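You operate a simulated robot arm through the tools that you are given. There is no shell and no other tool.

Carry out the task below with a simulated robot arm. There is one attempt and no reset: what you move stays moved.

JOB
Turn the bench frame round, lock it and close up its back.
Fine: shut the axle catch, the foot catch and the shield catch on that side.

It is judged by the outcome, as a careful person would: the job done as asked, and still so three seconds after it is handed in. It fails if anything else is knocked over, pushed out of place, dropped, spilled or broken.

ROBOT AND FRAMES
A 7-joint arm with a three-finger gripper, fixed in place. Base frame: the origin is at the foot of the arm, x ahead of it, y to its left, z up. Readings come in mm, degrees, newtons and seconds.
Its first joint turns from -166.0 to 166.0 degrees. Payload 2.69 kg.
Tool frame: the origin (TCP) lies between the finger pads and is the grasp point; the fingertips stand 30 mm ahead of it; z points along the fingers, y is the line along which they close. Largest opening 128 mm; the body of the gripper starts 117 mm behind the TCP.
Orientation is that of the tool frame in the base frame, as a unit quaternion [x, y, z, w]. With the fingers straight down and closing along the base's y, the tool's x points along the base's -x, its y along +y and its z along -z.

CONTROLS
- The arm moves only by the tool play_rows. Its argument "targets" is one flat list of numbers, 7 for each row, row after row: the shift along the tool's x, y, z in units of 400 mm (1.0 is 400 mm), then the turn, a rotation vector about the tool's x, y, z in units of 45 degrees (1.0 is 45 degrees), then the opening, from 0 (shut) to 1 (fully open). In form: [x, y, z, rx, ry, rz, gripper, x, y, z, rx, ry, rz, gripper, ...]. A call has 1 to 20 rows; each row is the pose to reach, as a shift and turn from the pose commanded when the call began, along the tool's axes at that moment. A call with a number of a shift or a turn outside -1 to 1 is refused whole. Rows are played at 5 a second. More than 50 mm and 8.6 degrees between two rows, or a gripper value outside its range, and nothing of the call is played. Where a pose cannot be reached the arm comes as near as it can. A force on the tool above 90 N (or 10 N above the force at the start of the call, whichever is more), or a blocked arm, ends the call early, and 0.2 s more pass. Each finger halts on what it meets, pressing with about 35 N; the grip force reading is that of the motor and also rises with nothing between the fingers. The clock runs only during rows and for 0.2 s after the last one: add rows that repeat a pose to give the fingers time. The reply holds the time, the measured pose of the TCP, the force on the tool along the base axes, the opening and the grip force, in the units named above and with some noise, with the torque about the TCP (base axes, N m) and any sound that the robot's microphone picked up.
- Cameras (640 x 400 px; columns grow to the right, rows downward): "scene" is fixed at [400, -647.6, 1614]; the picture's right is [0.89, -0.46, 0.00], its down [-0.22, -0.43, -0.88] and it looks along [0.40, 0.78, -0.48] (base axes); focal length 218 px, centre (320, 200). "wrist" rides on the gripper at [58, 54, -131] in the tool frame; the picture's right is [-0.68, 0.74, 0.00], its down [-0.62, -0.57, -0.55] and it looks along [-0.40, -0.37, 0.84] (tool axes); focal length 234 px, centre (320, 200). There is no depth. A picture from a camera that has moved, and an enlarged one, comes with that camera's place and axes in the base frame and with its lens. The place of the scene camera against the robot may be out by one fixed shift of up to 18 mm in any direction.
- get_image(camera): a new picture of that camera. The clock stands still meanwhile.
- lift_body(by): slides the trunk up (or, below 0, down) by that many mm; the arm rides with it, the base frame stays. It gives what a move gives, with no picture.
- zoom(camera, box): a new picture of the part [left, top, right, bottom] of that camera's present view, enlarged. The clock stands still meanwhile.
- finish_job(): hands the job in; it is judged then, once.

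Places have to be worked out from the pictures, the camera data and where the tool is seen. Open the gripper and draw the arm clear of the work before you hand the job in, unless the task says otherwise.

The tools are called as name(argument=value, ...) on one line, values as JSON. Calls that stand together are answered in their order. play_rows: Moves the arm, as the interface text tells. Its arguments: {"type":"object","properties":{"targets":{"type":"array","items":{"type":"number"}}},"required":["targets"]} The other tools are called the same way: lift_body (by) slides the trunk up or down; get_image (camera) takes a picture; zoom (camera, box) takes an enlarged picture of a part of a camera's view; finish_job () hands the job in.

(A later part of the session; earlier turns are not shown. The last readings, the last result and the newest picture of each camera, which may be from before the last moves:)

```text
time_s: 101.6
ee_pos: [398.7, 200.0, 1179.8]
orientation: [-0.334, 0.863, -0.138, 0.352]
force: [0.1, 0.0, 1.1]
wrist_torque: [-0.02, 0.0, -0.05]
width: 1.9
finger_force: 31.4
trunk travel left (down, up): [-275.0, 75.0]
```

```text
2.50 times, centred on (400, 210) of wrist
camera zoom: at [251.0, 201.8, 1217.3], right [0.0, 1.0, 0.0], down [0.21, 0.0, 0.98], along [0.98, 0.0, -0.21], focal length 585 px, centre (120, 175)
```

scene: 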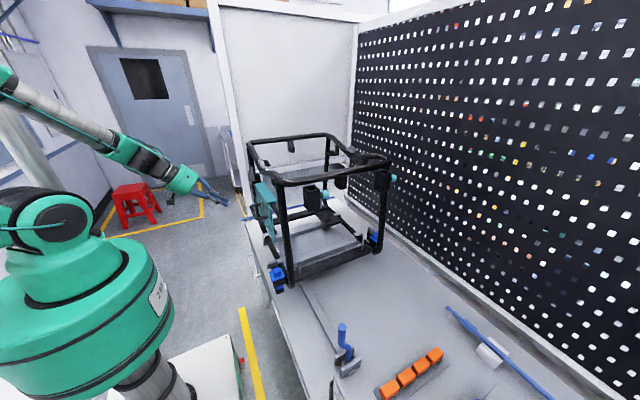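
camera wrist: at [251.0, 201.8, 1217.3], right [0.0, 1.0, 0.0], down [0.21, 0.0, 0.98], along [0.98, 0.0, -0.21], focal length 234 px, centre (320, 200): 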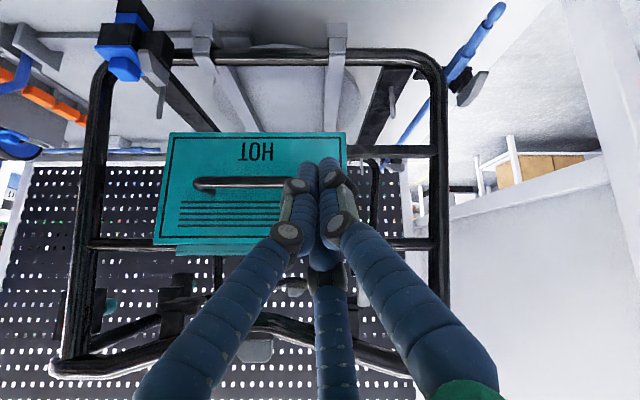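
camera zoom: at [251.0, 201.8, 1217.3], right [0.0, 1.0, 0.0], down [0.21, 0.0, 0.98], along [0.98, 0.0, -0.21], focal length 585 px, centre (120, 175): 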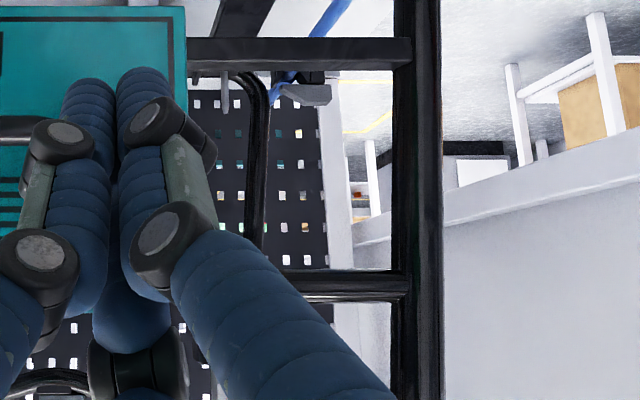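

Triangulated from the two views: the axle arm runs from its tip (540, 435, 968) to its hinge (594, 435, 985), and the foot arm from its tip (494, -17, 977) to its hinge (531, -15, 998). The shield arm stands upright near (535, 249), z 1212–1280. I'll shift sideways for a clear view of the shield catch.

play_rows(targets=[0.044, -0.087, -0.0265, 0, 0, 0, 0, 0.0885, -0.1735, -0.053, 0, 0, 0, 0, 0.133, -0.26, -0.0795, 0, 0, 0, 0, 0.177, -0.347, -0.106, 0, 0, 0, 0, 0.177, -0.347, -0.106, 0, 0, 0, 0])

get_image(camera="wrist")

zoom(camera="wrist", box=[400, 120, 560, 300])

zoom(camera="wrist", box=[150, 0, 310, 120])

```text
time_s: 102.8
ee_pos: [394.3, 45.9, 1239.5]
orientation: [-0.334, 0.863, -0.138, 0.352]
force: [-0.6, 1.2, -0.4]
wrist_torque: [-0.04, 0.02, -0.05]
width: 2.2
finger_force: 31.2
trunk travel left (down, up): [-275.0, 75.0]
```

```text
taken
camera wrist: at [246.9, 47.0, 1275.7], right [0.0, 1.0, 0.0], down [0.21, 0.0, 0.98], along [0.98, 0.0, -0.21], focal length 234 px, centre (320, 200)
```

wrist: 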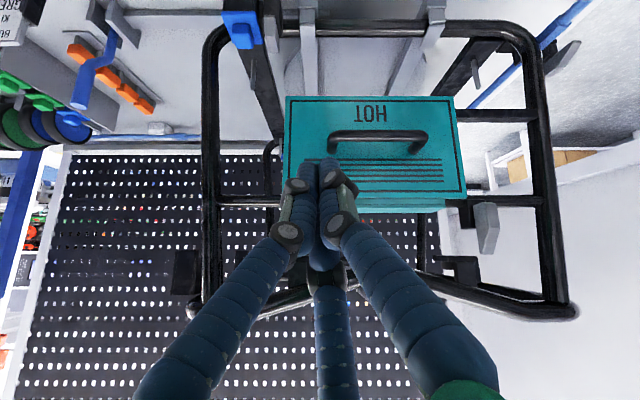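

```text
2.22 times, centred on (480, 210) of wrist
camera zoom: at [246.9, 47.0, 1275.7], right [0.0, 1.0, 0.0], down [0.21, 0.0, 0.98], along [0.98, 0.0, -0.21], focal length 520 px, centre (-36, 178)
```

zoom: 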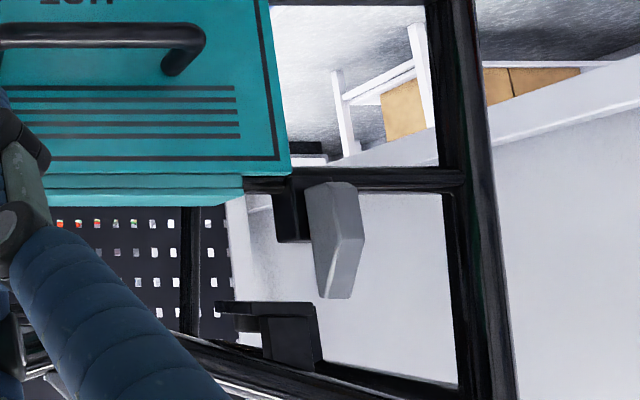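

```text
3.33 times, centred on (230, 60) of wrist
camera zoom: at [246.9, 47.0, 1275.7], right [0.0, 1.0, 0.0], down [0.21, 0.0, 0.98], along [0.98, 0.0, -0.21], focal length 781 px, centre (620, 667)
```

zoom: 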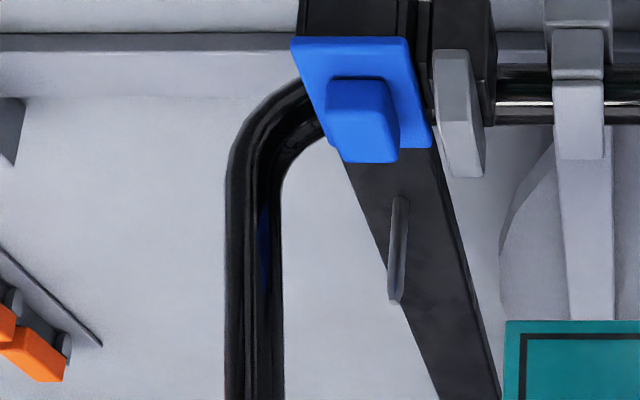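

The shield arm is vertical, from (520, 244, 1222) up to (532, 247, 1281), with its pivot at the lower end beside the shield's +y edge. To shut, it must swing over toward -y across the shield. I'll bring the closed hand to its +y side.

play_rows(targets=[-0.0962, 0.0607, 0.0097, 0, 0, 0, 0, -0.1923, 0.1213, 0.0193, 0, 0, 0, 0, -0.2885, 0.182, 0.029, 0, 0, 0, 0, -0.3847, 0.2427, 0.0387, 0, 0, 0, 0, -0.4808, 0.3033, 0.0483, 0, 0, 0, 0, -0.577, 0.364, 0.058, 0, 0, 0, 0, -0.601, 0.342, 0.091, 0, 0, 0, 0, -0.625, 0.32, 0.1235, 0, 0, 0, 0, -0.649, 0.298, 0.156, 0, 0, 0, 0, -0.649, 0.298, 0.156, 0, 0, 0, 0])

get_image(camera="wrist")

zoom(camera="scene", box=[200, 120, 340, 240])

```text
time_s: 105.0
ee_pos: [519.8, 314.7, 1273.9]
orientation: [-0.335, 0.864, -0.136, 0.35]
force: [0.4, 0.7, -0.3]
wrist_torque: [-0.03, 0.01, -0.03]
width: 2.1
finger_force: 31.5
trunk travel left (down, up): [-275.0, 75.0]
```

```text
taken
camera wrist: at [372.2, 315.5, 1309.8], right [0.0, 1.0, 0.0], down [0.21, 0.0, 0.98], along [0.98, 0.0, -0.21], focal length 234 px, centre (320, 200)
```

wrist: 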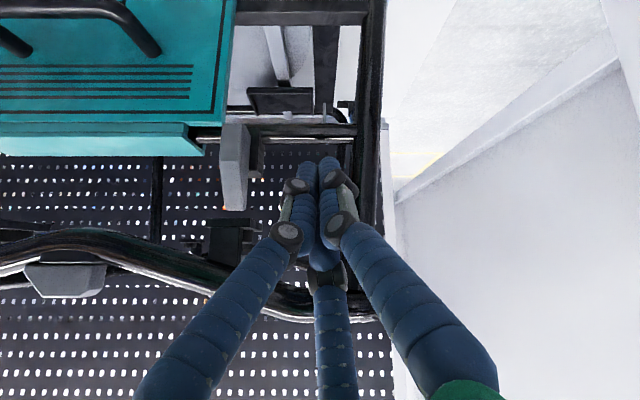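

```text
3.33 times, centred on (270, 180) of scene
camera zoom: at [400.0, -647.6, 1614.0], right [0.89, -0.46, 0.0], down [-0.22, -0.43, -0.88], along [0.4, 0.78, -0.48], focal length 725 px, centre (487, 267)
```

zoom: 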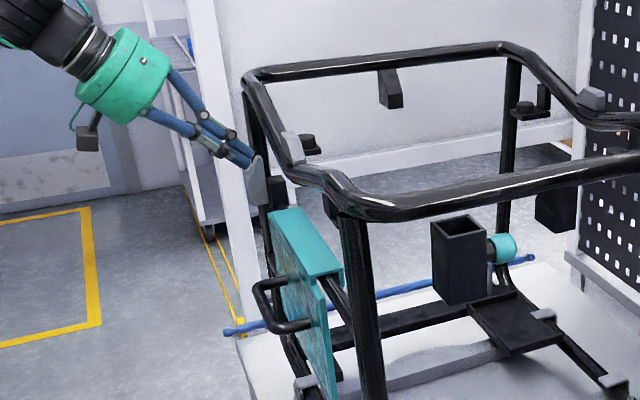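

I can see the arm clearly just to the -y side of the hand. I'll push toward -y and watch the force.

play_rows(targets=[0.0335, -0.0361, 0, 0, 0, 0, 0, 0.0603, -0.0623, 0.0018, 0, 0, 0, 0, 0.0738, -0.077, 0.0018, 0, 0, 0, 0, 0.0832, -0.0923, -0.0018, 0, 0, 0, 0, 0.092, -0.1083, -0.0062, 0, 0, 0, 0, 0.1043, -0.124, -0.008, 0, 0, 0, 0])

get_image(camera="wrist")

```text
time_s: 106.2
ee_pos: [519.7, 274.3, 1273.2]
orientation: [-0.34, 0.862, -0.13, 0.353]
force: [-1.4, 41.9, -10.8]
wrist_torque: [0.79, 0.55, 0.43]
width: 2.2
finger_force: 31.3
trunk travel left (down, up): [-275.0, 75.0]
stopped in row 5: the force on the tool passed its limit at 99 N (the readings are from after the stop); the commanded pose is now the measured one
```

```text
taken
camera wrist: at [370.9, 272.2, 1310.9], right [-0.01, 1.0, 0.01], down [0.22, -0.01, 0.98], along [0.98, 0.01, -0.22], focal length 234 px, centre (320, 200)
```

wrist: 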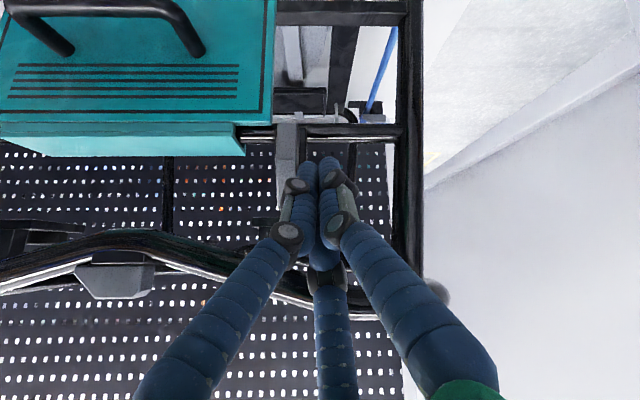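

The arm took 99 N without moving toward -y, so it doesn't turn that way as I assumed. I'll back off slightly and study its hinge up close.

play_rows(targets=[-0.05, 0.054, 0, 0, 0, 0, 0, -0.1, 0.108, 0, 0, 0, 0, 0])

zoom(camera="wrist", box=[170, 90, 330, 250])

zoom(camera="scene", box=[235, 150, 285, 190])

```text
time_s: 106.8
ee_pos: [518.5, 324.3, 1273.5]
orientation: [-0.337, 0.863, -0.133, 0.353]
force: [0.9, 0.4, -0.7]
wrist_torque: [-0.06, -0.02, -0.04]
width: 2.1
finger_force: 31.4
trunk travel left (down, up): [-275.0, 75.0]
```

```text
2.50 times, centred on (250, 170) of wrist
camera zoom: at [371.1, 323.8, 1312.0], right [-0.01, 1.0, 0.01], down [0.22, -0.01, 0.98], along [0.98, 0.01, -0.22], focal length 585 px, centre (495, 275)
```

zoom: 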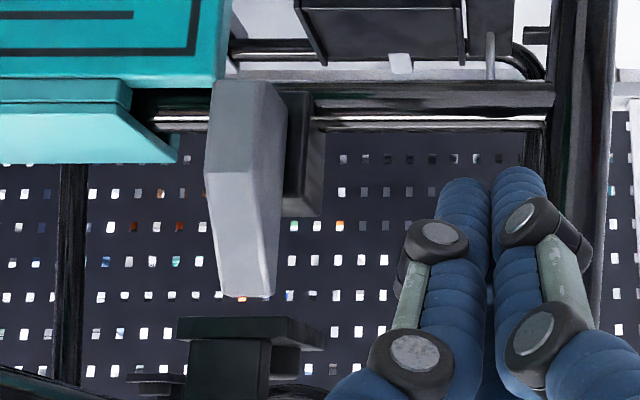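

```text
10.00 times, centred on (260, 170) of scene
camera zoom: at [400.0, -647.6, 1614.0], right [0.89, -0.46, 0.0], down [-0.22, -0.43, -0.88], along [0.4, 0.78, -0.48], focal length 2175 px, centre (920, 500)
```

zoom: 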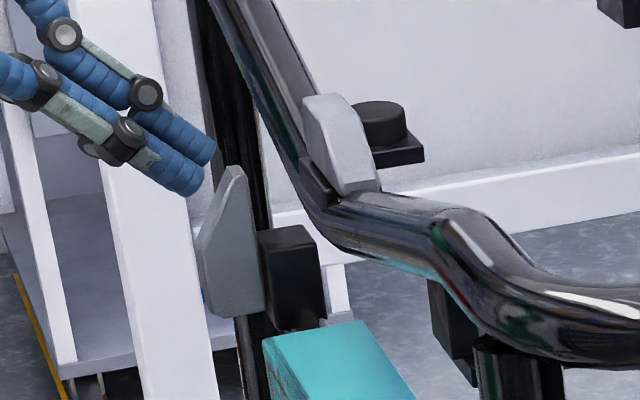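

The arm is a wedge with its pivot near the black block at about z 1230. My last push may simply have been too fast, so I'll retry nearer the tip in 1 mm steps and hold.

play_rows(targets=[0.0425, -0.05, -0.0142, 0, 0, 0, 0, 0.0666, -0.0759, -0.0142, 0, 0, 0, 0, 0.0683, -0.0777, -0.0142, 0, 0, 0, 0, 0.07, -0.0795, -0.0142, 0, 0, 0, 0, 0.0717, -0.0814, -0.0142, 0, 0, 0, 0, 0.0734, -0.0832, -0.0142, 0, 0, 0, 0])

zoom(camera="wrist", box=[200, 90, 360, 250])

```text
time_s: 108.2
ee_pos: [515.6, 282.0, 1279.1]
orientation: [-0.337, 0.862, -0.131, 0.354]
force: [-0.2, 0.8, 1.2]
wrist_torque: [-0.02, -0.03, 0.02]
width: 2.3
finger_force: 31.0
trunk travel left (down, up): [-275.0, 75.0]
```

```text
2.50 times, centred on (280, 170) of wrist
camera zoom: at [368.0, 281.1, 1316.7], right [-0.01, 1.0, 0.01], down [0.22, -0.01, 0.98], along [0.98, 0.01, -0.22], focal length 585 px, centre (420, 275)
```

zoom: 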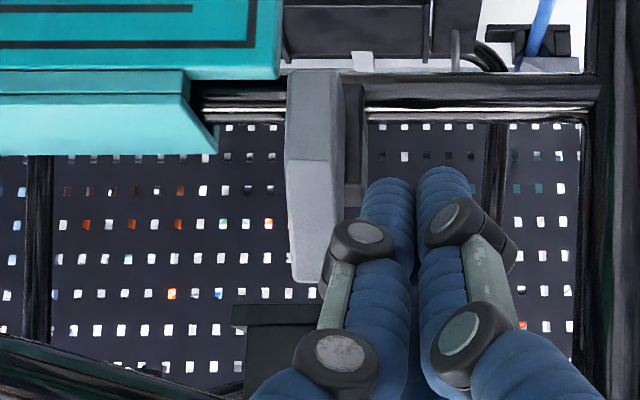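

The knuckle is about to touch the arm's upper end. I'll push in 1 mm steps.

play_rows(targets=[0.0017, -0.0018, 0, 0, 0, 0, 0, 0.0034, -0.0037, 0, 0, 0, 0, 0, 0.0051, -0.0055, 0, 0, 0, 0, 0, 0.0068, -0.0073, 0, 0, 0, 0, 0, 0.0085, -0.0092, 0, 0, 0, 0, 0, 0.0102, -0.011, 0, 0, 0, 0, 0, 0.0119, -0.0128, 0, 0, 0, 0, 0, 0.0119, -0.0128, 0, 0, 0, 0, 0])

zoom(camera="wrist", box=[200, 90, 360, 250])

```text
time_s: 110.0
ee_pos: [516.2, 274.6, 1278.9]
orientation: [-0.338, 0.862, -0.131, 0.353]
force: [0.8, 4.6, -0.7]
wrist_torque: [0.09, 0.01, 0.06]
width: 1.9
finger_force: 30.8
trunk travel left (down, up): [-275.0, 75.0]
```

```text
2.50 times, centred on (280, 170) of wrist
camera zoom: at [367.9, 273.6, 1316.5], right [-0.01, 1.0, 0.01], down [0.22, -0.01, 0.98], along [0.98, 0.01, -0.22], focal length 585 px, centre (420, 275)
```

zoom: 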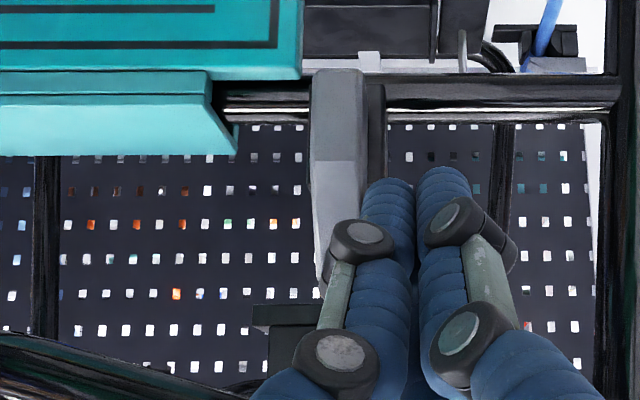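

First touch is 4.6 N at y≈274.6. I'll press 4 mm further, hold for over a second, and see whether the arm creeps.

play_rows(targets=[0.0017, -0.0018, 0, 0, 0, 0, 0, 0.0034, -0.0037, 0, 0, 0, 0, 0, 0.0051, -0.0055, 0, 0, 0, 0, 0, 0.0068, -0.0073, 0, 0, 0, 0, 0, 0.0068, -0.0073, 0, 0, 0, 0, 0, 0.0068, -0.0073, 0, 0, 0, 0, 0, 0.0068, -0.0073, 0, 0, 0, 0, 0, 0.0068, -0.0073, 0, 0, 0, 0, 0])

zoom(camera="wrist", box=[200, 90, 360, 250])

```text
time_s: 111.8
ee_pos: [514.8, 271.5, 1279.0]
orientation: [-0.338, 0.862, -0.132, 0.353]
force: [-7.4, 40.8, -1.7]
wrist_torque: [0.84, 0.22, 0.47]
width: 2.1
finger_force: 31.2
trunk travel left (down, up): [-275.0, 75.0]
```

```text
2.50 times, centred on (280, 170) of wrist
camera zoom: at [367.4, 271.8, 1316.4], right [-0.01, 1.0, 0.01], down [0.21, -0.01, 0.98], along [0.98, 0.01, -0.21], focal length 585 px, centre (420, 275)
```

zoom: 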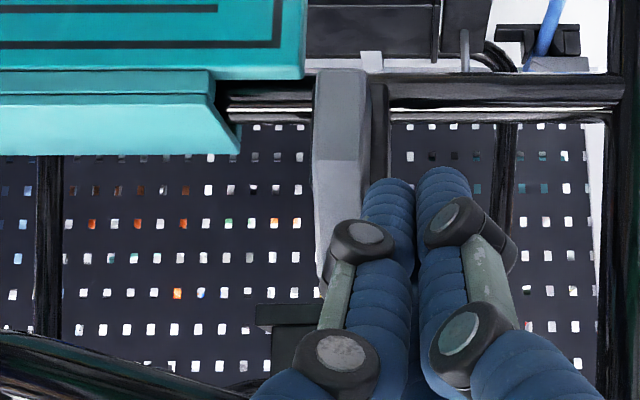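

The steady 41 N looks like the fingertips jamming against the black hinge block beside the arm, not the arm itself. I'll back off, pull the tip outward and up so it meets only the arm above the block, and push again.

play_rows(targets=[-0.0255, 0.0275, 0, 0, 0, 0, 0, -0.0138, 0.0383, -0.0408, 0, 0, 0, 0, 0.0033, 0.02, -0.0408, 0, 0, 0, 0, 0.0118, 0.0108, -0.0408, 0, 0, 0, 0, 0.0168, 0.0053, -0.0408, 0, 0, 0, 0, 0.022, -0.0002, -0.0408, 0, 0, 0, 0])

zoom(camera="wrist", box=[200, 90, 360, 250])

```text
time_s: 113.2
ee_pos: [500.5, 264.0, 1286.1]
orientation: [-0.338, 0.863, -0.13, 0.353]
force: [-0.2, -0.5, -0.2]
wrist_torque: [0.02, -0.01, 0.02]
width: 2.0
finger_force: 31.5
trunk travel left (down, up): [-275.0, 75.0]
```

```text
2.50 times, centred on (280, 170) of wrist
camera zoom: at [352.4, 263.1, 1323.8], right [-0.01, 1.0, 0.01], down [0.22, -0.01, 0.98], along [0.98, 0.01, -0.22], focal length 585 px, centre (420, 275)
```

zoom: 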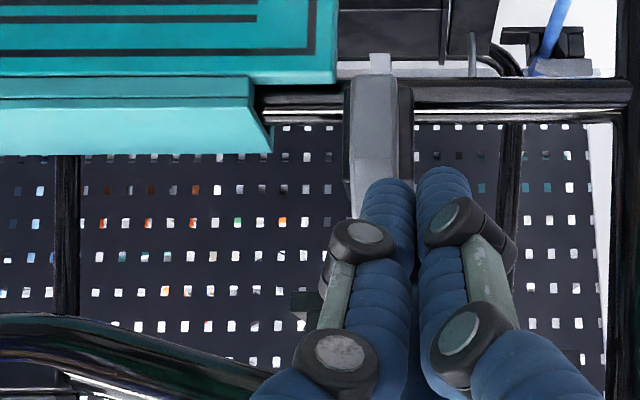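

At this height the fingers pass in front of the arm's tapered tip, so the earlier contact really was the arm and it's firm toward -y. I'll go around to its -y side and test a light push toward +y, to learn which way it turns.

play_rows(targets=[0.0325, 0.0302, -0.062, 0, 0, 0, 0, 0.065, 0.0604, -0.124, 0, 0, 0, 0, 0.1194, 0.0018, -0.124, 0, 0, 0, 0, 0.1738, -0.0569, -0.124, 0, 0, 0, 0, 0.1348, -0.0931, -0.0443, 0, 0, 0, 0, 0.0958, -0.1293, 0.0354, 0, 0, 0, 0, 0.0958, -0.1293, 0.0354, 0, 0, 0, 0])

zoom(camera="wrist", box=[240, 90, 440, 250])

```text
time_s: 114.8
ee_pos: [516.4, 199.9, 1280.1]
orientation: [-0.338, 0.862, -0.131, 0.354]
force: [0.7, -0.5, 0.4]
wrist_torque: [-0.01, 0.04, -0.01]
width: 2.0
finger_force: 31.1
trunk travel left (down, up): [-275.0, 75.0]
```

```text
2.50 times, centred on (340, 170) of wrist
camera zoom: at [368.3, 200.9, 1316.4], right [-0.01, 1.0, 0.01], down [0.22, -0.01, 0.98], along [0.98, 0.01, -0.22], focal length 585 px, centre (270, 275)
```

zoom: 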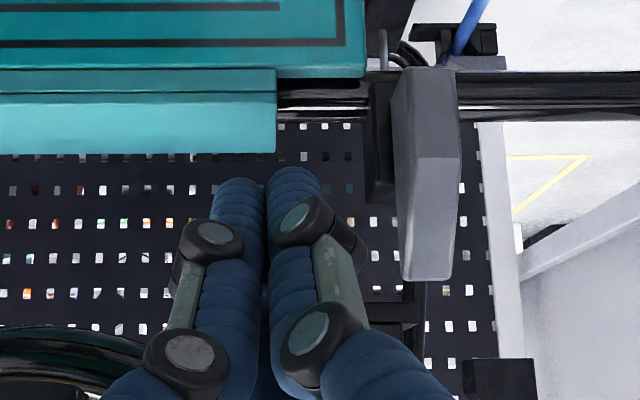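

The hand is on the -y side of the arm now. I'll push gently toward +y in small steps.

play_rows(targets=[-0.0153, 0.0165, 0, 0, 0, 0, 0, -0.0306, 0.033, 0, 0, 0, 0, 0, -0.034, 0.0367, 0, 0, 0, 0, 0, -0.0374, 0.0403, 0, 0, 0, 0, 0, -0.0408, 0.044, 0, 0, 0, 0, 0, -0.0442, 0.0477, 0, 0, 0, 0, 0])

zoom(camera="wrist", box=[240, 90, 440, 250])

```text
time_s: 116.2
ee_pos: [515.2, 227.0, 1278.7]
orientation: [-0.338, 0.863, -0.131, 0.353]
force: [0.1, 0.9, -0.1]
wrist_torque: [-0.01, -0.02, -0.03]
width: 2.2
finger_force: 31.2
trunk travel left (down, up): [-275.0, 75.0]
```

```text
2.50 times, centred on (340, 170) of wrist
camera zoom: at [367.3, 225.8, 1317.3], right [-0.01, 1.0, 0.01], down [0.22, -0.01, 0.98], along [0.98, 0.01, -0.22], focal length 585 px, centre (270, 275)
```

zoom: 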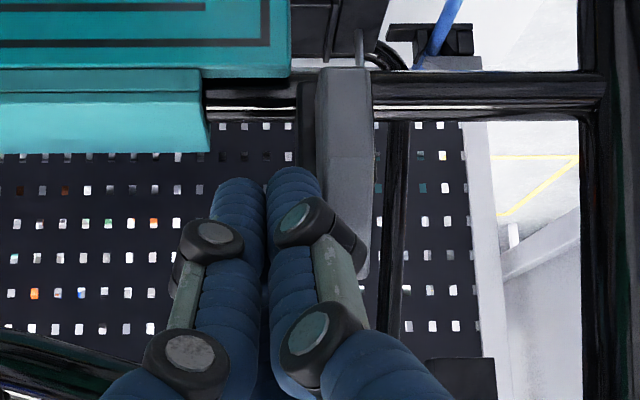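

Still no contact at y=227. I'll continue in 1.5 mm steps.

play_rows(targets=[-0.0026, 0.0027, 0, 0, 0, 0, 0, -0.0051, 0.0055, 0, 0, 0, 0, 0, -0.0077, 0.0082, 0, 0, 0, 0, 0, -0.0102, 0.011, 0, 0, 0, 0, 0, -0.0128, 0.0137, 0, 0, 0, 0, 0])

zoom(camera="wrist", box=[240, 90, 440, 250])

```text
time_s: 117.3
ee_pos: [514.6, 234.1, 1280.6]
orientation: [-0.337, 0.863, -0.132, 0.353]
force: [1.1, -0.1, 0.6]
wrist_torque: [-0.02, -0.01, 0.01]
width: 1.9
finger_force: 31.3
trunk travel left (down, up): [-275.0, 75.0]
```

```text
2.50 times, centred on (340, 170) of wrist
camera zoom: at [367.2, 232.8, 1317.9], right [-0.01, 1.0, 0.01], down [0.22, -0.01, 0.98], along [0.98, 0.01, -0.22], focal length 585 px, centre (270, 275)
```

zoom: 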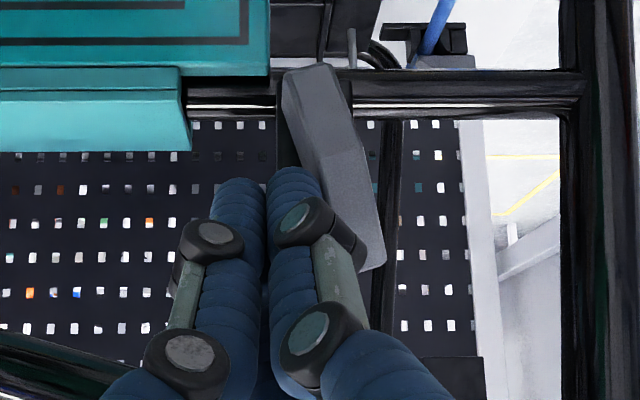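

The arm swings freely toward +y, pivoting near z 1230. So I should check whether it will also pass through vertical to -y when pushed only at its tip, clear of the block. I'll go back to its +y side, higher up.

play_rows(targets=[0.0325, 0.0302, -0.062, 0, 0, 0, 0, 0.065, 0.0604, -0.124, 0, 0, 0, 0, 0.0055, 0.1246, -0.124, 0, 0, 0, 0, -0.054, 0.1888, -0.124, 0, 0, 0, 0, -0.0957, 0.1502, -0.0674, 0, 0, 0, 0, -0.1373, 0.1115, -0.0107, 0, 0, 0, 0, -0.1373, 0.1115, -0.0107, 0, 0, 0, 0])

zoom(camera="wrist", box=[170, 90, 330, 250])

zoom(camera="scene", box=[235, 150, 285, 190])

```text
time_s: 119.0
ee_pos: [520.3, 303.6, 1289.8]
orientation: [-0.338, 0.863, -0.131, 0.353]
force: [0.9, 0.0, -0.4]
wrist_torque: [-0.02, 0.0, -0.04]
width: 2.0
finger_force: 31.7
trunk travel left (down, up): [-275.0, 75.0]
```

```text
2.50 times, centred on (250, 170) of wrist
camera zoom: at [370.9, 302.3, 1327.8], right [-0.01, 1.0, 0.01], down [0.22, -0.01, 0.98], along [0.98, 0.01, -0.22], focal length 585 px, centre (495, 275)
```

zoom: 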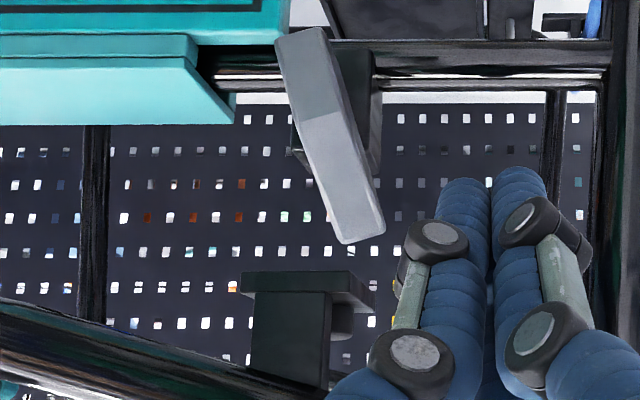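

```text
10.00 times, centred on (260, 170) of scene
camera zoom: at [400.0, -647.6, 1614.0], right [0.89, -0.46, 0.0], down [-0.22, -0.43, -0.88], along [0.4, 0.78, -0.48], focal length 2175 px, centre (920, 500)
```

zoom: 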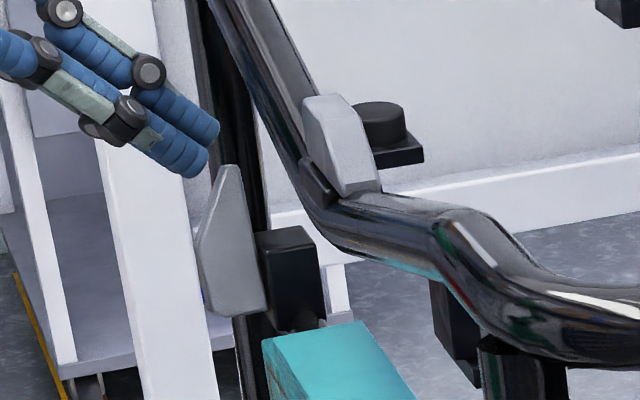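

The arm now leans about 18° to +y with its tip well clear of the block. I'll push its tip back toward -y slowly and see whether it stops at vertical.

play_rows(targets=[0.017, -0.0183, 0, 0, 0, 0, 0, 0.034, -0.0367, 0, 0, 0, 0, 0, 0.0391, -0.0422, 0, 0, 0, 0, 0, 0.0442, -0.0477, 0, 0, 0, 0, 0, 0.0476, -0.0513, 0, 0, 0, 0, 0, 0.051, -0.055, 0, 0, 0, 0, 0])

zoom(camera="wrist", box=[200, 90, 360, 250])

```text
time_s: 120.3
ee_pos: [517.2, 274.6, 1293.3]
orientation: [-0.338, 0.862, -0.131, 0.355]
force: [-17.8, 8.4, 14.6]
wrist_torque: [0.08, -0.06, -0.15]
width: 2.1
finger_force: 31.4
trunk travel left (down, up): [-275.0, 75.0]
```

```text
2.50 times, centred on (280, 170) of wrist
camera zoom: at [369.3, 274.3, 1329.3], right [-0.01, 1.0, 0.01], down [0.21, -0.01, 0.98], along [0.98, 0.01, -0.21], focal length 585 px, centre (420, 275)
```

zoom: 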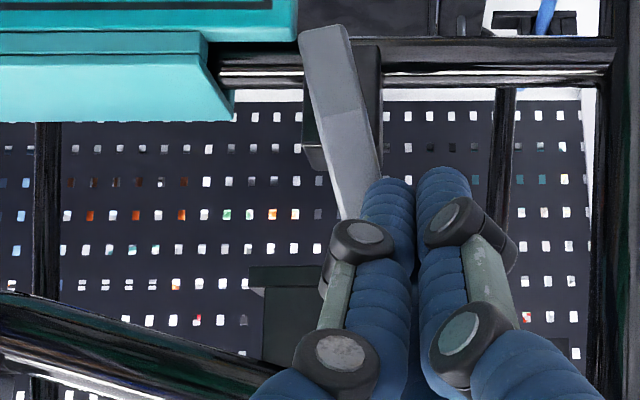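

The fingers are riding on the arm's sloped front, pushed back at -18 N in x. I'll retreat a little, go 9 mm deeper, and push again.

play_rows(targets=[-0.0255, 0.0275, 0, 0, 0, 0, 0, -0.0372, 0.0166, 0.016, 0, 0, 0, 0, -0.0287, 0.0075, 0.016, 0, 0, 0, 0, -0.0202, -0.0017, 0.016, 0, 0, 0, 0, -0.0117, -0.0108, 0.016, 0, 0, 0, 0, -0.0049, -0.0182, 0.016, 0, 0, 0, 0])

zoom(camera="wrist", box=[200, 90, 360, 250])

```text
time_s: 121.1
ee_pos: [519.1, 287.9, 1289.3]
orientation: [-0.339, 0.862, -0.128, 0.354]
force: [-59.6, 7.9, 22.0]
wrist_torque: [-0.45, 0.62, -0.54]
width: 2.0
finger_force: 31.5
trunk travel left (down, up): [-275.0, 75.0]
stopped in row 3: the force on the tool passed its limit at 92 N (the readings are from after the stop); the commanded pose is now the measured one
```

```text
2.50 times, centred on (280, 170) of wrist
camera zoom: at [371.3, 286.6, 1326.9], right [-0.01, 1.0, 0.01], down [0.22, -0.01, 0.98], along [0.98, 0.01, -0.22], focal length 585 px, centre (420, 275)
```

zoom: 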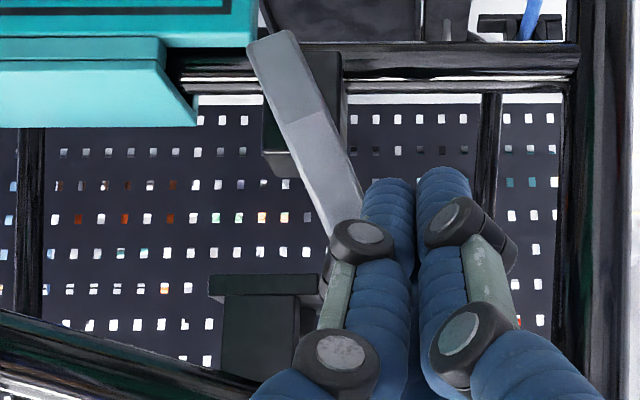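

The knuckles are touching the top tube, which is why the tool is pushed back. I'll withdraw, tip the tool to nearly horizontal, and come in under the top tube instead.

play_rows(targets=[0.026, 0.0242, -0.0354, 0, 0, 0, 0, 0.065, 0.0604, -0.0885, 0, 0, 0, 0, 0.104, 0.0966, -0.1416, 0, 0, 0, 0])

play_rows(targets=[0, 0, 0, 0.0755, -0.0814, 0, 0, 0, 0, 0, 0.151, -0.1629, 0, 0, 0, 0, 0, 0.2265, -0.2443, 0, 0, 0, 0, 0, 0.302, -0.3258, 0, 0, 0, 0, 0, 0.3775, -0.4072, 0, 0, 0, 0, 0, 0.453, -0.4887, 0, 0, 0, 0, 0, 0.453, -0.4887, 0, 0])

get_image(camera="wrist")

get_image(camera="scene")

```text
time_s: 121.9
ee_pos: [447.6, 286.7, 1287.7]
orientation: [-0.338, 0.863, -0.13, 0.352]
force: [1.0, -0.4, -0.9]
wrist_torque: [0.01, 0.03, 0.0]
width: 1.9
finger_force: 31.9
trunk travel left (down, up): [-275.0, 75.0]
```

```text
time_s: 123.5
ee_pos: [446.2, 284.5, 1287.1]
orientation: [-0.288, 0.744, -0.213, 0.564]
force: [0.4, 0.2, -0.3]
wrist_torque: [0.0, 0.02, 0.01]
width: 1.9
finger_force: 31.4
trunk travel left (down, up): [-275.0, 75.0]
```

```text
taken
camera wrist: at [297.7, 285.6, 1246.8], right [-0.01, 1.0, 0.01], down [-0.3, -0.01, 0.95], along [0.95, 0.0, 0.3], focal length 234 px, centre (320, 200)
```

wrist: 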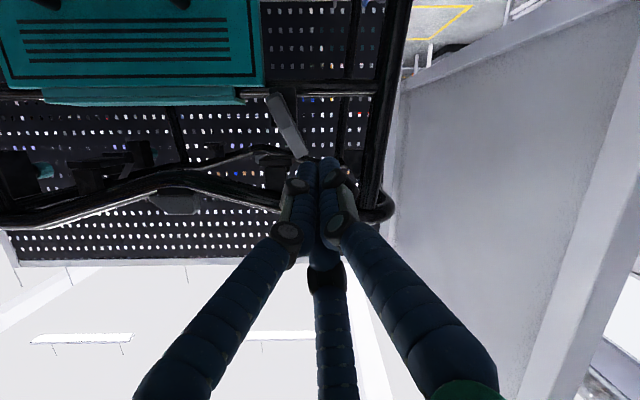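

```text
taken
```

scene: 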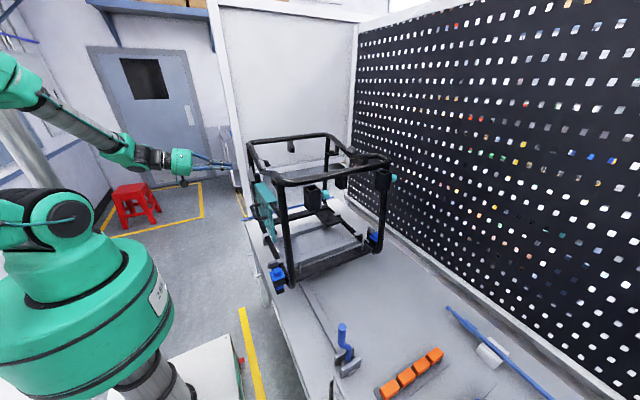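

The tool is nearly horizontal now. I'll move to the +y side of the leaning arm, level with its upper half, and go in under the top tube.

play_rows(targets=[-0.0307, 0.0836, 0.0097, 0, 0, 0, 0, -0.0462, 0.0681, 0.0889, 0, 0, 0, 0, -0.0617, 0.0526, 0.168, 0, 0, 0, 0, -0.0617, 0.0526, 0.168, 0, 0, 0, 0])

get_image(camera="wrist")

```text
time_s: 124.5
ee_pos: [509.2, 321.0, 1274.4]
orientation: [-0.289, 0.744, -0.212, 0.564]
force: [0.0, -0.1, 0.6]
wrist_torque: [-0.01, 0.01, -0.05]
width: 2.2
finger_force: 31.5
trunk travel left (down, up): [-275.0, 75.0]
```

```text
taken
camera wrist: at [362.2, 320.8, 1232.9], right [-0.01, 1.0, 0.01], down [-0.3, -0.01, 0.95], along [0.95, 0.0, 0.3], focal length 234 px, centre (320, 200)
```

wrist: 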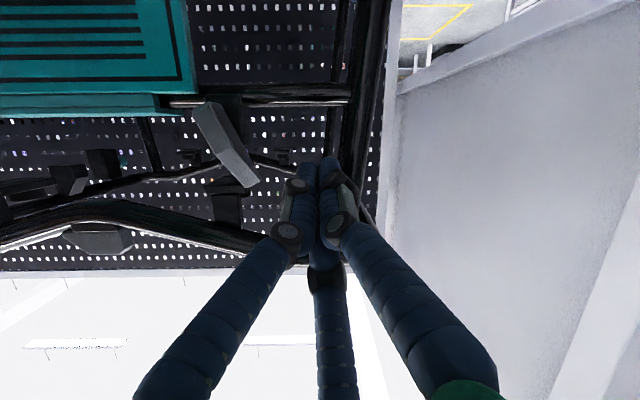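

The arm leans about 30° to +y, just left of the hand. I'll sweep it back toward -y and see how far it goes.

play_rows(targets=[0.0168, -0.0185, 0, 0, 0, 0, 0, 0.0337, -0.037, 0, 0, 0, 0, 0, 0.0472, -0.0518, 0, 0, 0, 0, 0, 0.0539, -0.0592, 0, 0, 0, 0, 0, 0.0607, -0.0666, 0, 0, 0, 0, 0, 0.0674, -0.074, 0, 0, 0, 0, 0])

zoom(camera="wrist", box=[200, 70, 360, 230])

```text
time_s: 125.9
ee_pos: [512.3, 279.0, 1274.1]
orientation: [-0.29, 0.744, -0.211, 0.564]
force: [0.4, -0.5, 0.4]
wrist_torque: [-0.01, -0.03, 0.03]
width: 2.2
finger_force: 31.3
trunk travel left (down, up): [-275.0, 75.0]
```

```text
2.50 times, centred on (280, 150) of wrist
camera zoom: at [363.8, 279.5, 1232.6], right [-0.01, 1.0, 0.01], down [-0.3, -0.01, 0.95], along [0.95, 0.0, 0.3], focal length 585 px, centre (420, 325)
```

zoom: 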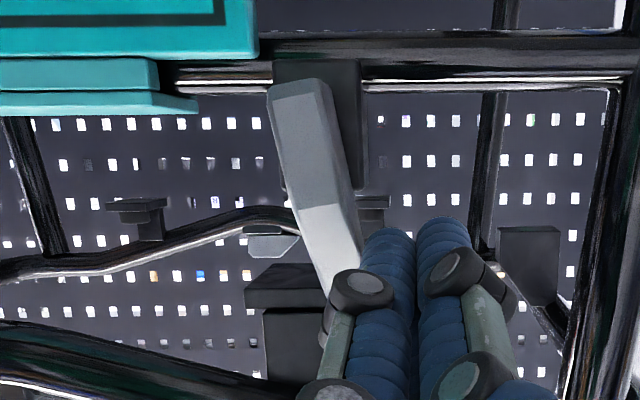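

It's moving back with no load (about 12° left). I'll continue in 1.5 mm steps past vertical if it will go.

play_rows(targets=[0.0034, -0.0037, 0, 0, 0, 0, 0, 0.0059, -0.0065, 0, 0, 0, 0, 0, 0.0084, -0.0092, 0, 0, 0, 0, 0, 0.0109, -0.012, 0, 0, 0, 0, 0])

zoom(camera="wrist", box=[200, 70, 360, 230])

```text
time_s: 126.9
ee_pos: [510.5, 274.6, 1274.6]
orientation: [-0.29, 0.744, -0.213, 0.563]
force: [1.8, 9.7, -1.9]
wrist_torque: [0.13, 0.1, 0.23]
width: 2.1
finger_force: 31.1
trunk travel left (down, up): [-275.0, 75.0]
```

```text
2.50 times, centred on (280, 150) of wrist
camera zoom: at [363.6, 273.5, 1232.5], right [-0.01, 1.0, 0.01], down [-0.3, -0.01, 0.95], along [0.95, 0.01, 0.3], focal length 585 px, centre (420, 325)
```

zoom: 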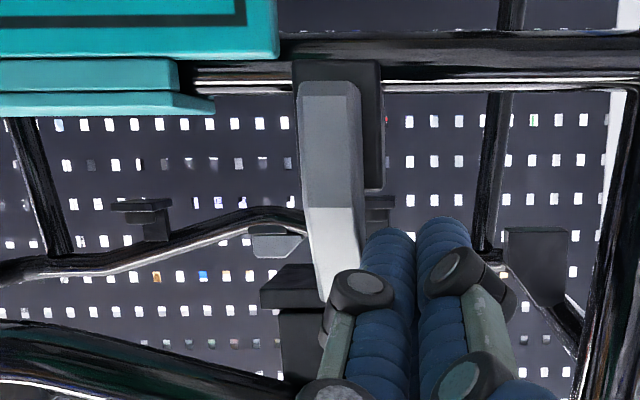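

The arm stops hard at vertical on the -y side and swings freely only toward +y. Before deciding about it, I'll try the foot catch to learn how these catches close, so I'll withdraw, tip the tool down and go to the foot.

play_rows(targets=[0.0172, 0.0172, -0.088, 0, 0, 0, 0, 0.0344, 0.0344, -0.176, 0, 0, 0, 0, 0.0517, 0.0517, -0.264, 0, 0, 0, 0])

play_rows(targets=[0.101, -0.0216, 0.0161, -0.1079, 0.1163, 0, 0, 0.202, -0.0433, 0.0323, -0.2159, 0.2327, 0, 0, 0.303, -0.0649, 0.0484, -0.3238, 0.349, 0, 0, 0.404, -0.0866, 0.0646, -0.4317, 0.4654, 0, 0, 0.505, -0.1082, 0.0807, -0.5396, 0.5817, 0, 0, 0.606, -0.1299, 0.0969, -0.6476, 0.6981, 0, 0, 0.707, -0.1515, 0.113, -0.7555, 0.8144, 0, 0, 0.707, -0.1515, 0.113, -0.7555, 0.8144, 0, 0])

get_image(camera="wrist")

zoom(camera="wrist", box=[180, 20, 320, 140])

```text
time_s: 127.7
ee_pos: [402.2, 273.0, 1276.0]
orientation: [-0.29, 0.744, -0.213, 0.563]
force: [-0.1, 0.1, 0.2]
wrist_torque: [0.03, -0.01, 0.03]
width: 2.1
finger_force: 31.5
trunk travel left (down, up): [-275.0, 75.0]
```

```text
time_s: 129.5
ee_pos: [399.1, 39.4, 1101.4]
orientation: [-0.358, 0.91, -0.069, 0.198]
force: [-1.4, -0.3, 0.7]
wrist_torque: [0.03, -0.13, 0.02]
width: 2.1
finger_force: 31.7
trunk travel left (down, up): [-275.0, 75.0]
```

```text
taken
camera wrist: at [272.7, 37.1, 1186.8], right [-0.01, 1.0, 0.01], down [0.54, -0.01, 0.84], along [0.84, 0.02, -0.54], focal length 234 px, centre (320, 200)
```

wrist: 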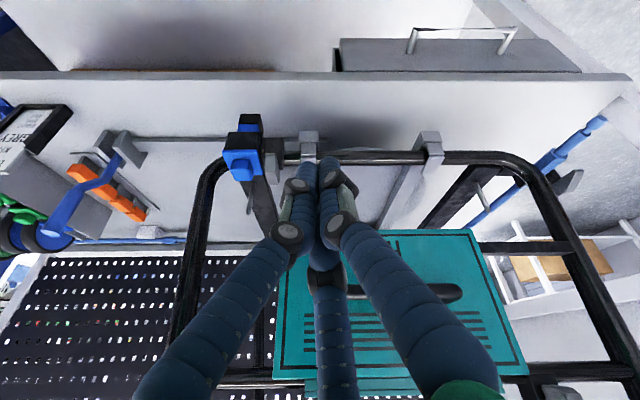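

```text
3.33 times, centred on (250, 80) of wrist
camera zoom: at [272.7, 37.1, 1186.8], right [-0.01, 1.0, 0.01], down [0.54, -0.01, 0.84], along [0.84, 0.02, -0.54], focal length 781 px, centre (553, 600)
```

zoom: 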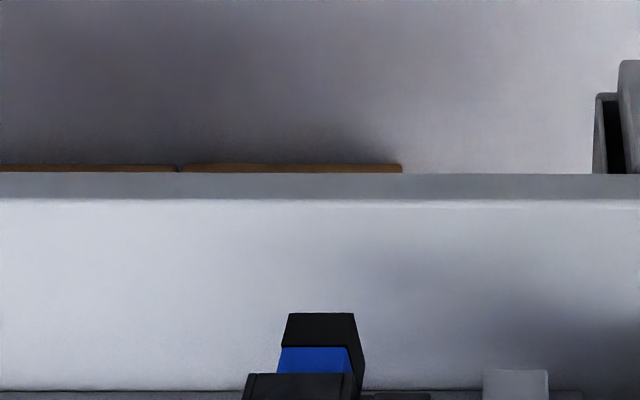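

The foot is at the upper left of this view, so I'll zoom in on it.

zoom(camera="wrist", box=[200, 100, 320, 210])

zoom(camera="scene", box=[250, 240, 310, 300])

```text
3.64 times, centred on (260, 155) of wrist
camera zoom: at [272.7, 37.1, 1186.8], right [-0.01, 1.0, 0.01], down [0.54, -0.01, 0.84], along [0.84, 0.02, -0.54], focal length 852 px, centre (538, 364)
```

zoom: 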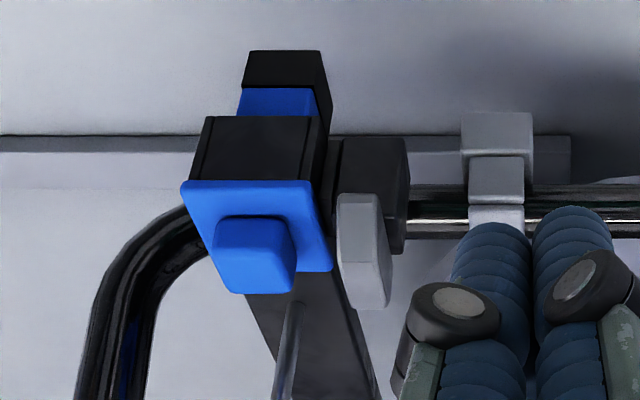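

```text
6.67 times, centred on (280, 270) of scene
camera zoom: at [400.0, -647.6, 1614.0], right [0.89, -0.46, 0.0], down [-0.22, -0.43, -0.88], along [0.4, 0.78, -0.48], focal length 1450 px, centre (587, -267)
```

zoom: 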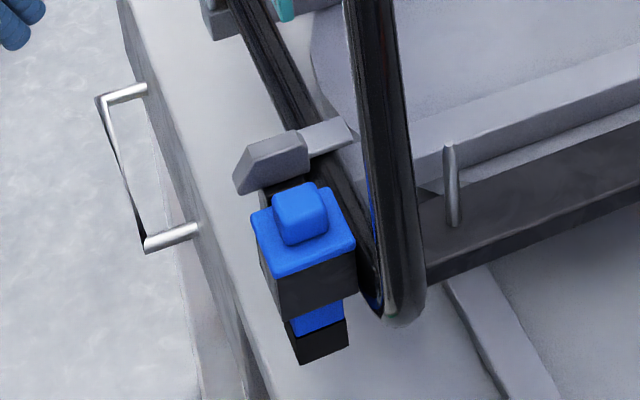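

The scene zoom shows the foot's grey arm on top of its hinge block, pointing outward. I'll lower the closed hand to its +y side, just above block level.

play_rows(targets=[-0.0235, -0.0282, 0.093, 0, 0, 0, 0, -0.047, -0.0563, 0.186, 0, 0, 0, 0, -0.0705, -0.0845, 0.279, 0, 0, 0, 0, -0.0705, -0.0845, 0.279, 0, 0, 0, 0])

zoom(camera="wrist", box=[180, 90, 380, 250])

zoom(camera="scene", box=[240, 220, 320, 300])

```text
time_s: 130.5
ee_pos: [486.5, 33.9, 1012.0]
orientation: [-0.359, 0.91, -0.069, 0.196]
force: [0.6, 0.1, -0.5]
wrist_torque: [0.01, 0.09, 0.0]
width: 2.0
finger_force: 32.1
trunk travel left (down, up): [-275.0, 75.0]
```

```text
2.50 times, centred on (280, 170) of wrist
camera zoom: at [361.0, 32.7, 1098.8], right [-0.01, 1.0, 0.01], down [0.54, -0.01, 0.84], along [0.84, 0.02, -0.54], focal length 585 px, centre (420, 275)
```

zoom: 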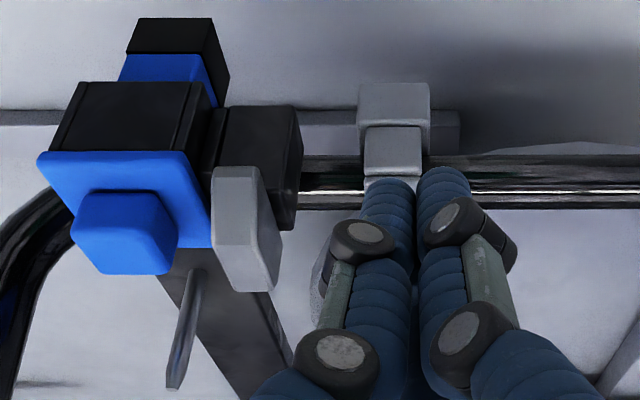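

```text
5.00 times, centred on (280, 260) of scene
camera zoom: at [400.0, -647.6, 1614.0], right [0.89, -0.46, 0.0], down [-0.22, -0.43, -0.88], along [0.4, 0.78, -0.48], focal length 1088 px, centre (520, -100)
```

zoom: 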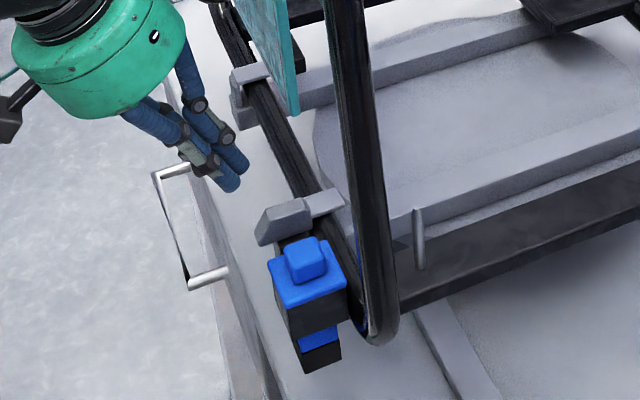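

The hand is beside the foot catch arm. I'll push toward -y in small steps.

play_rows(targets=[0.017, -0.0183, 0, 0, 0, 0, 0, 0.034, -0.0366, 0, 0, 0, 0, 0, 0.0374, -0.0403, 0, 0, 0, 0, 0, 0.0408, -0.0439, 0, 0, 0, 0, 0, 0.0442, -0.0476, 0, 0, 0, 0, 0, 0.0476, -0.0512, 0, 0, 0, 0, 0, 0.051, -0.0549, 0, 0, 0, 0, 0])

zoom(camera="wrist", box=[180, 90, 380, 250])

```text
time_s: 132.1
ee_pos: [485.6, 3.5, 1014.7]
orientation: [-0.359, 0.91, -0.068, 0.197]
force: [0.4, -0.4, 0.2]
wrist_torque: [0.0, 0.04, -0.05]
width: 2.2
finger_force: 31.3
trunk travel left (down, up): [-275.0, 75.0]
```

```text
2.50 times, centred on (280, 170) of wrist
camera zoom: at [360.4, 2.6, 1100.6], right [-0.01, 1.0, 0.01], down [0.54, -0.01, 0.84], along [0.84, 0.02, -0.54], focal length 585 px, centre (420, 275)
```

zoom: 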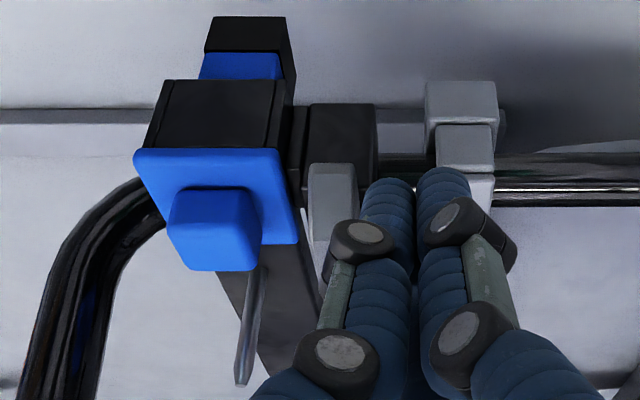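

Just about touching, with no force yet. I'll continue in 1.5 mm steps.

play_rows(targets=[0.0026, -0.0027, 0, 0, 0, 0, 0, 0.0051, -0.0055, 0, 0, 0, 0, 0, 0.0077, -0.0082, 0, 0, 0, 0, 0, 0.0102, -0.011, 0, 0, 0, 0, 0, 0.0128, -0.0137, 0, 0, 0, 0, 0, 0.0153, -0.0165, 0, 0, 0, 0, 0])

zoom(camera="wrist", box=[180, 90, 380, 250])

```text
time_s: 133.5
ee_pos: [486.7, -4.1, 1014.8]
orientation: [-0.359, 0.91, -0.069, 0.196]
force: [0.0, 0.3, 0.0]
wrist_torque: [0.0, -0.02, -0.02]
width: 2.0
finger_force: 31.5
trunk travel left (down, up): [-275.0, 75.0]
```

```text
2.50 times, centred on (280, 170) of wrist
camera zoom: at [360.2, -6.9, 1100.5], right [-0.01, 1.0, 0.01], down [0.54, -0.01, 0.84], along [0.84, 0.02, -0.54], focal length 585 px, centre (420, 275)
```

zoom: 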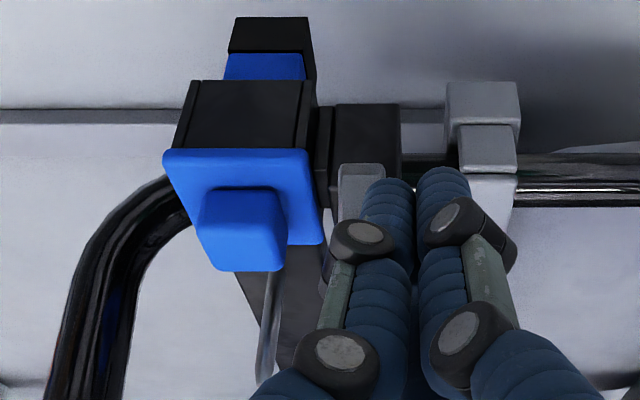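

The hand is passing over the arm's thin, sloped tip. I'll back off, drop 15 mm and push again.

play_rows(targets=[-0.0443, 0.0476, 0.0014, 0, 0, 0, 0, -0.0327, 0.0578, 0.0355, 0, 0, 0, 0, -0.0089, 0.0322, 0.0348, 0, 0, 0, 0, -0.0037, 0.0267, 0.0348, 0, 0, 0, 0, 0.0014, 0.0212, 0.0348, 0, 0, 0, 0, 0.0065, 0.0157, 0.0348, 0, 0, 0, 0, 0.0116, 0.0102, 0.0348, 0, 0, 0, 0])

zoom(camera="wrist", box=[180, 90, 380, 250])

```text
time_s: 135.1
ee_pos: [486.9, -4.6, 998.9]
orientation: [-0.358, 0.91, -0.067, 0.197]
force: [0.8, 0.2, 0.2]
wrist_torque: [-0.04, 0.0, 0.01]
width: 2.1
finger_force: 31.2
trunk travel left (down, up): [-275.0, 75.0]
```

```text
2.50 times, centred on (280, 170) of wrist
camera zoom: at [361.7, -6.2, 1085.6], right [-0.01, 1.0, 0.01], down [0.54, -0.01, 0.84], along [0.84, 0.02, -0.54], focal length 585 px, centre (420, 275)
```

zoom: 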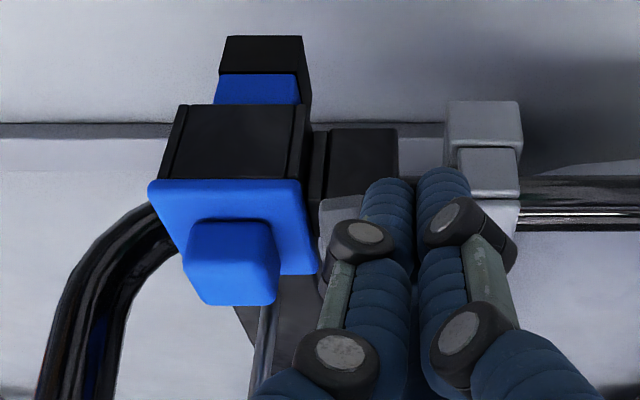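

The arm has begun to turn with almost no force. I'll continue pushing toward -y.

play_rows(targets=[0.0034, -0.0037, 0, 0, 0, 0, 0, 0.0068, -0.0073, 0, 0, 0, 0, 0, 0.0102, -0.011, 0, 0, 0, 0, 0, 0.0136, -0.0146, 0, 0, 0, 0, 0, 0.017, -0.0183, 0, 0, 0, 0, 0, 0.0204, -0.022, 0, 0, 0, 0, 0])

zoom(camera="wrist", box=[180, 90, 380, 250])

zoom(camera="scene", box=[240, 220, 320, 300])

```text
time_s: 136.5
ee_pos: [486.4, -17.2, 998.2]
orientation: [-0.358, 0.91, -0.068, 0.197]
force: [0.3, 1.0, -0.7]
wrist_torque: [-0.06, 0.0, 0.02]
width: 2.1
finger_force: 32.1
trunk travel left (down, up): [-275.0, 75.0]
```

```text
2.50 times, centred on (280, 170) of wrist
camera zoom: at [360.1, -18.6, 1085.1], right [-0.01, 1.0, 0.01], down [0.54, -0.01, 0.84], along [0.84, 0.02, -0.54], focal length 585 px, centre (420, 275)
```

zoom: 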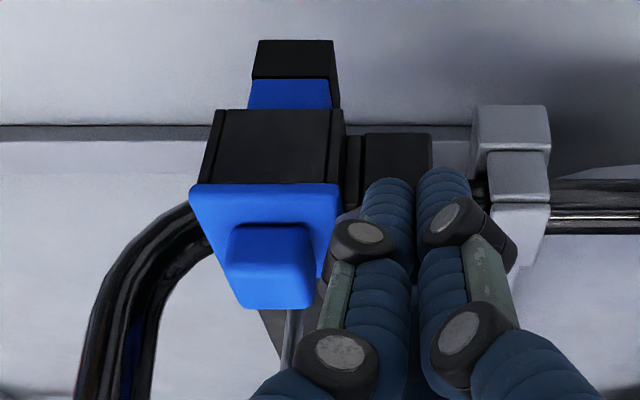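

```text
5.00 times, centred on (280, 260) of scene
camera zoom: at [400.0, -647.6, 1614.0], right [0.89, -0.46, 0.0], down [-0.22, -0.43, -0.88], along [0.4, 0.78, -0.48], focal length 1088 px, centre (520, -100)
```

zoom: 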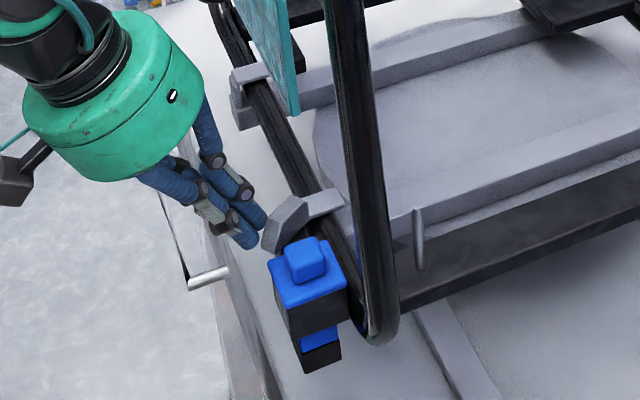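

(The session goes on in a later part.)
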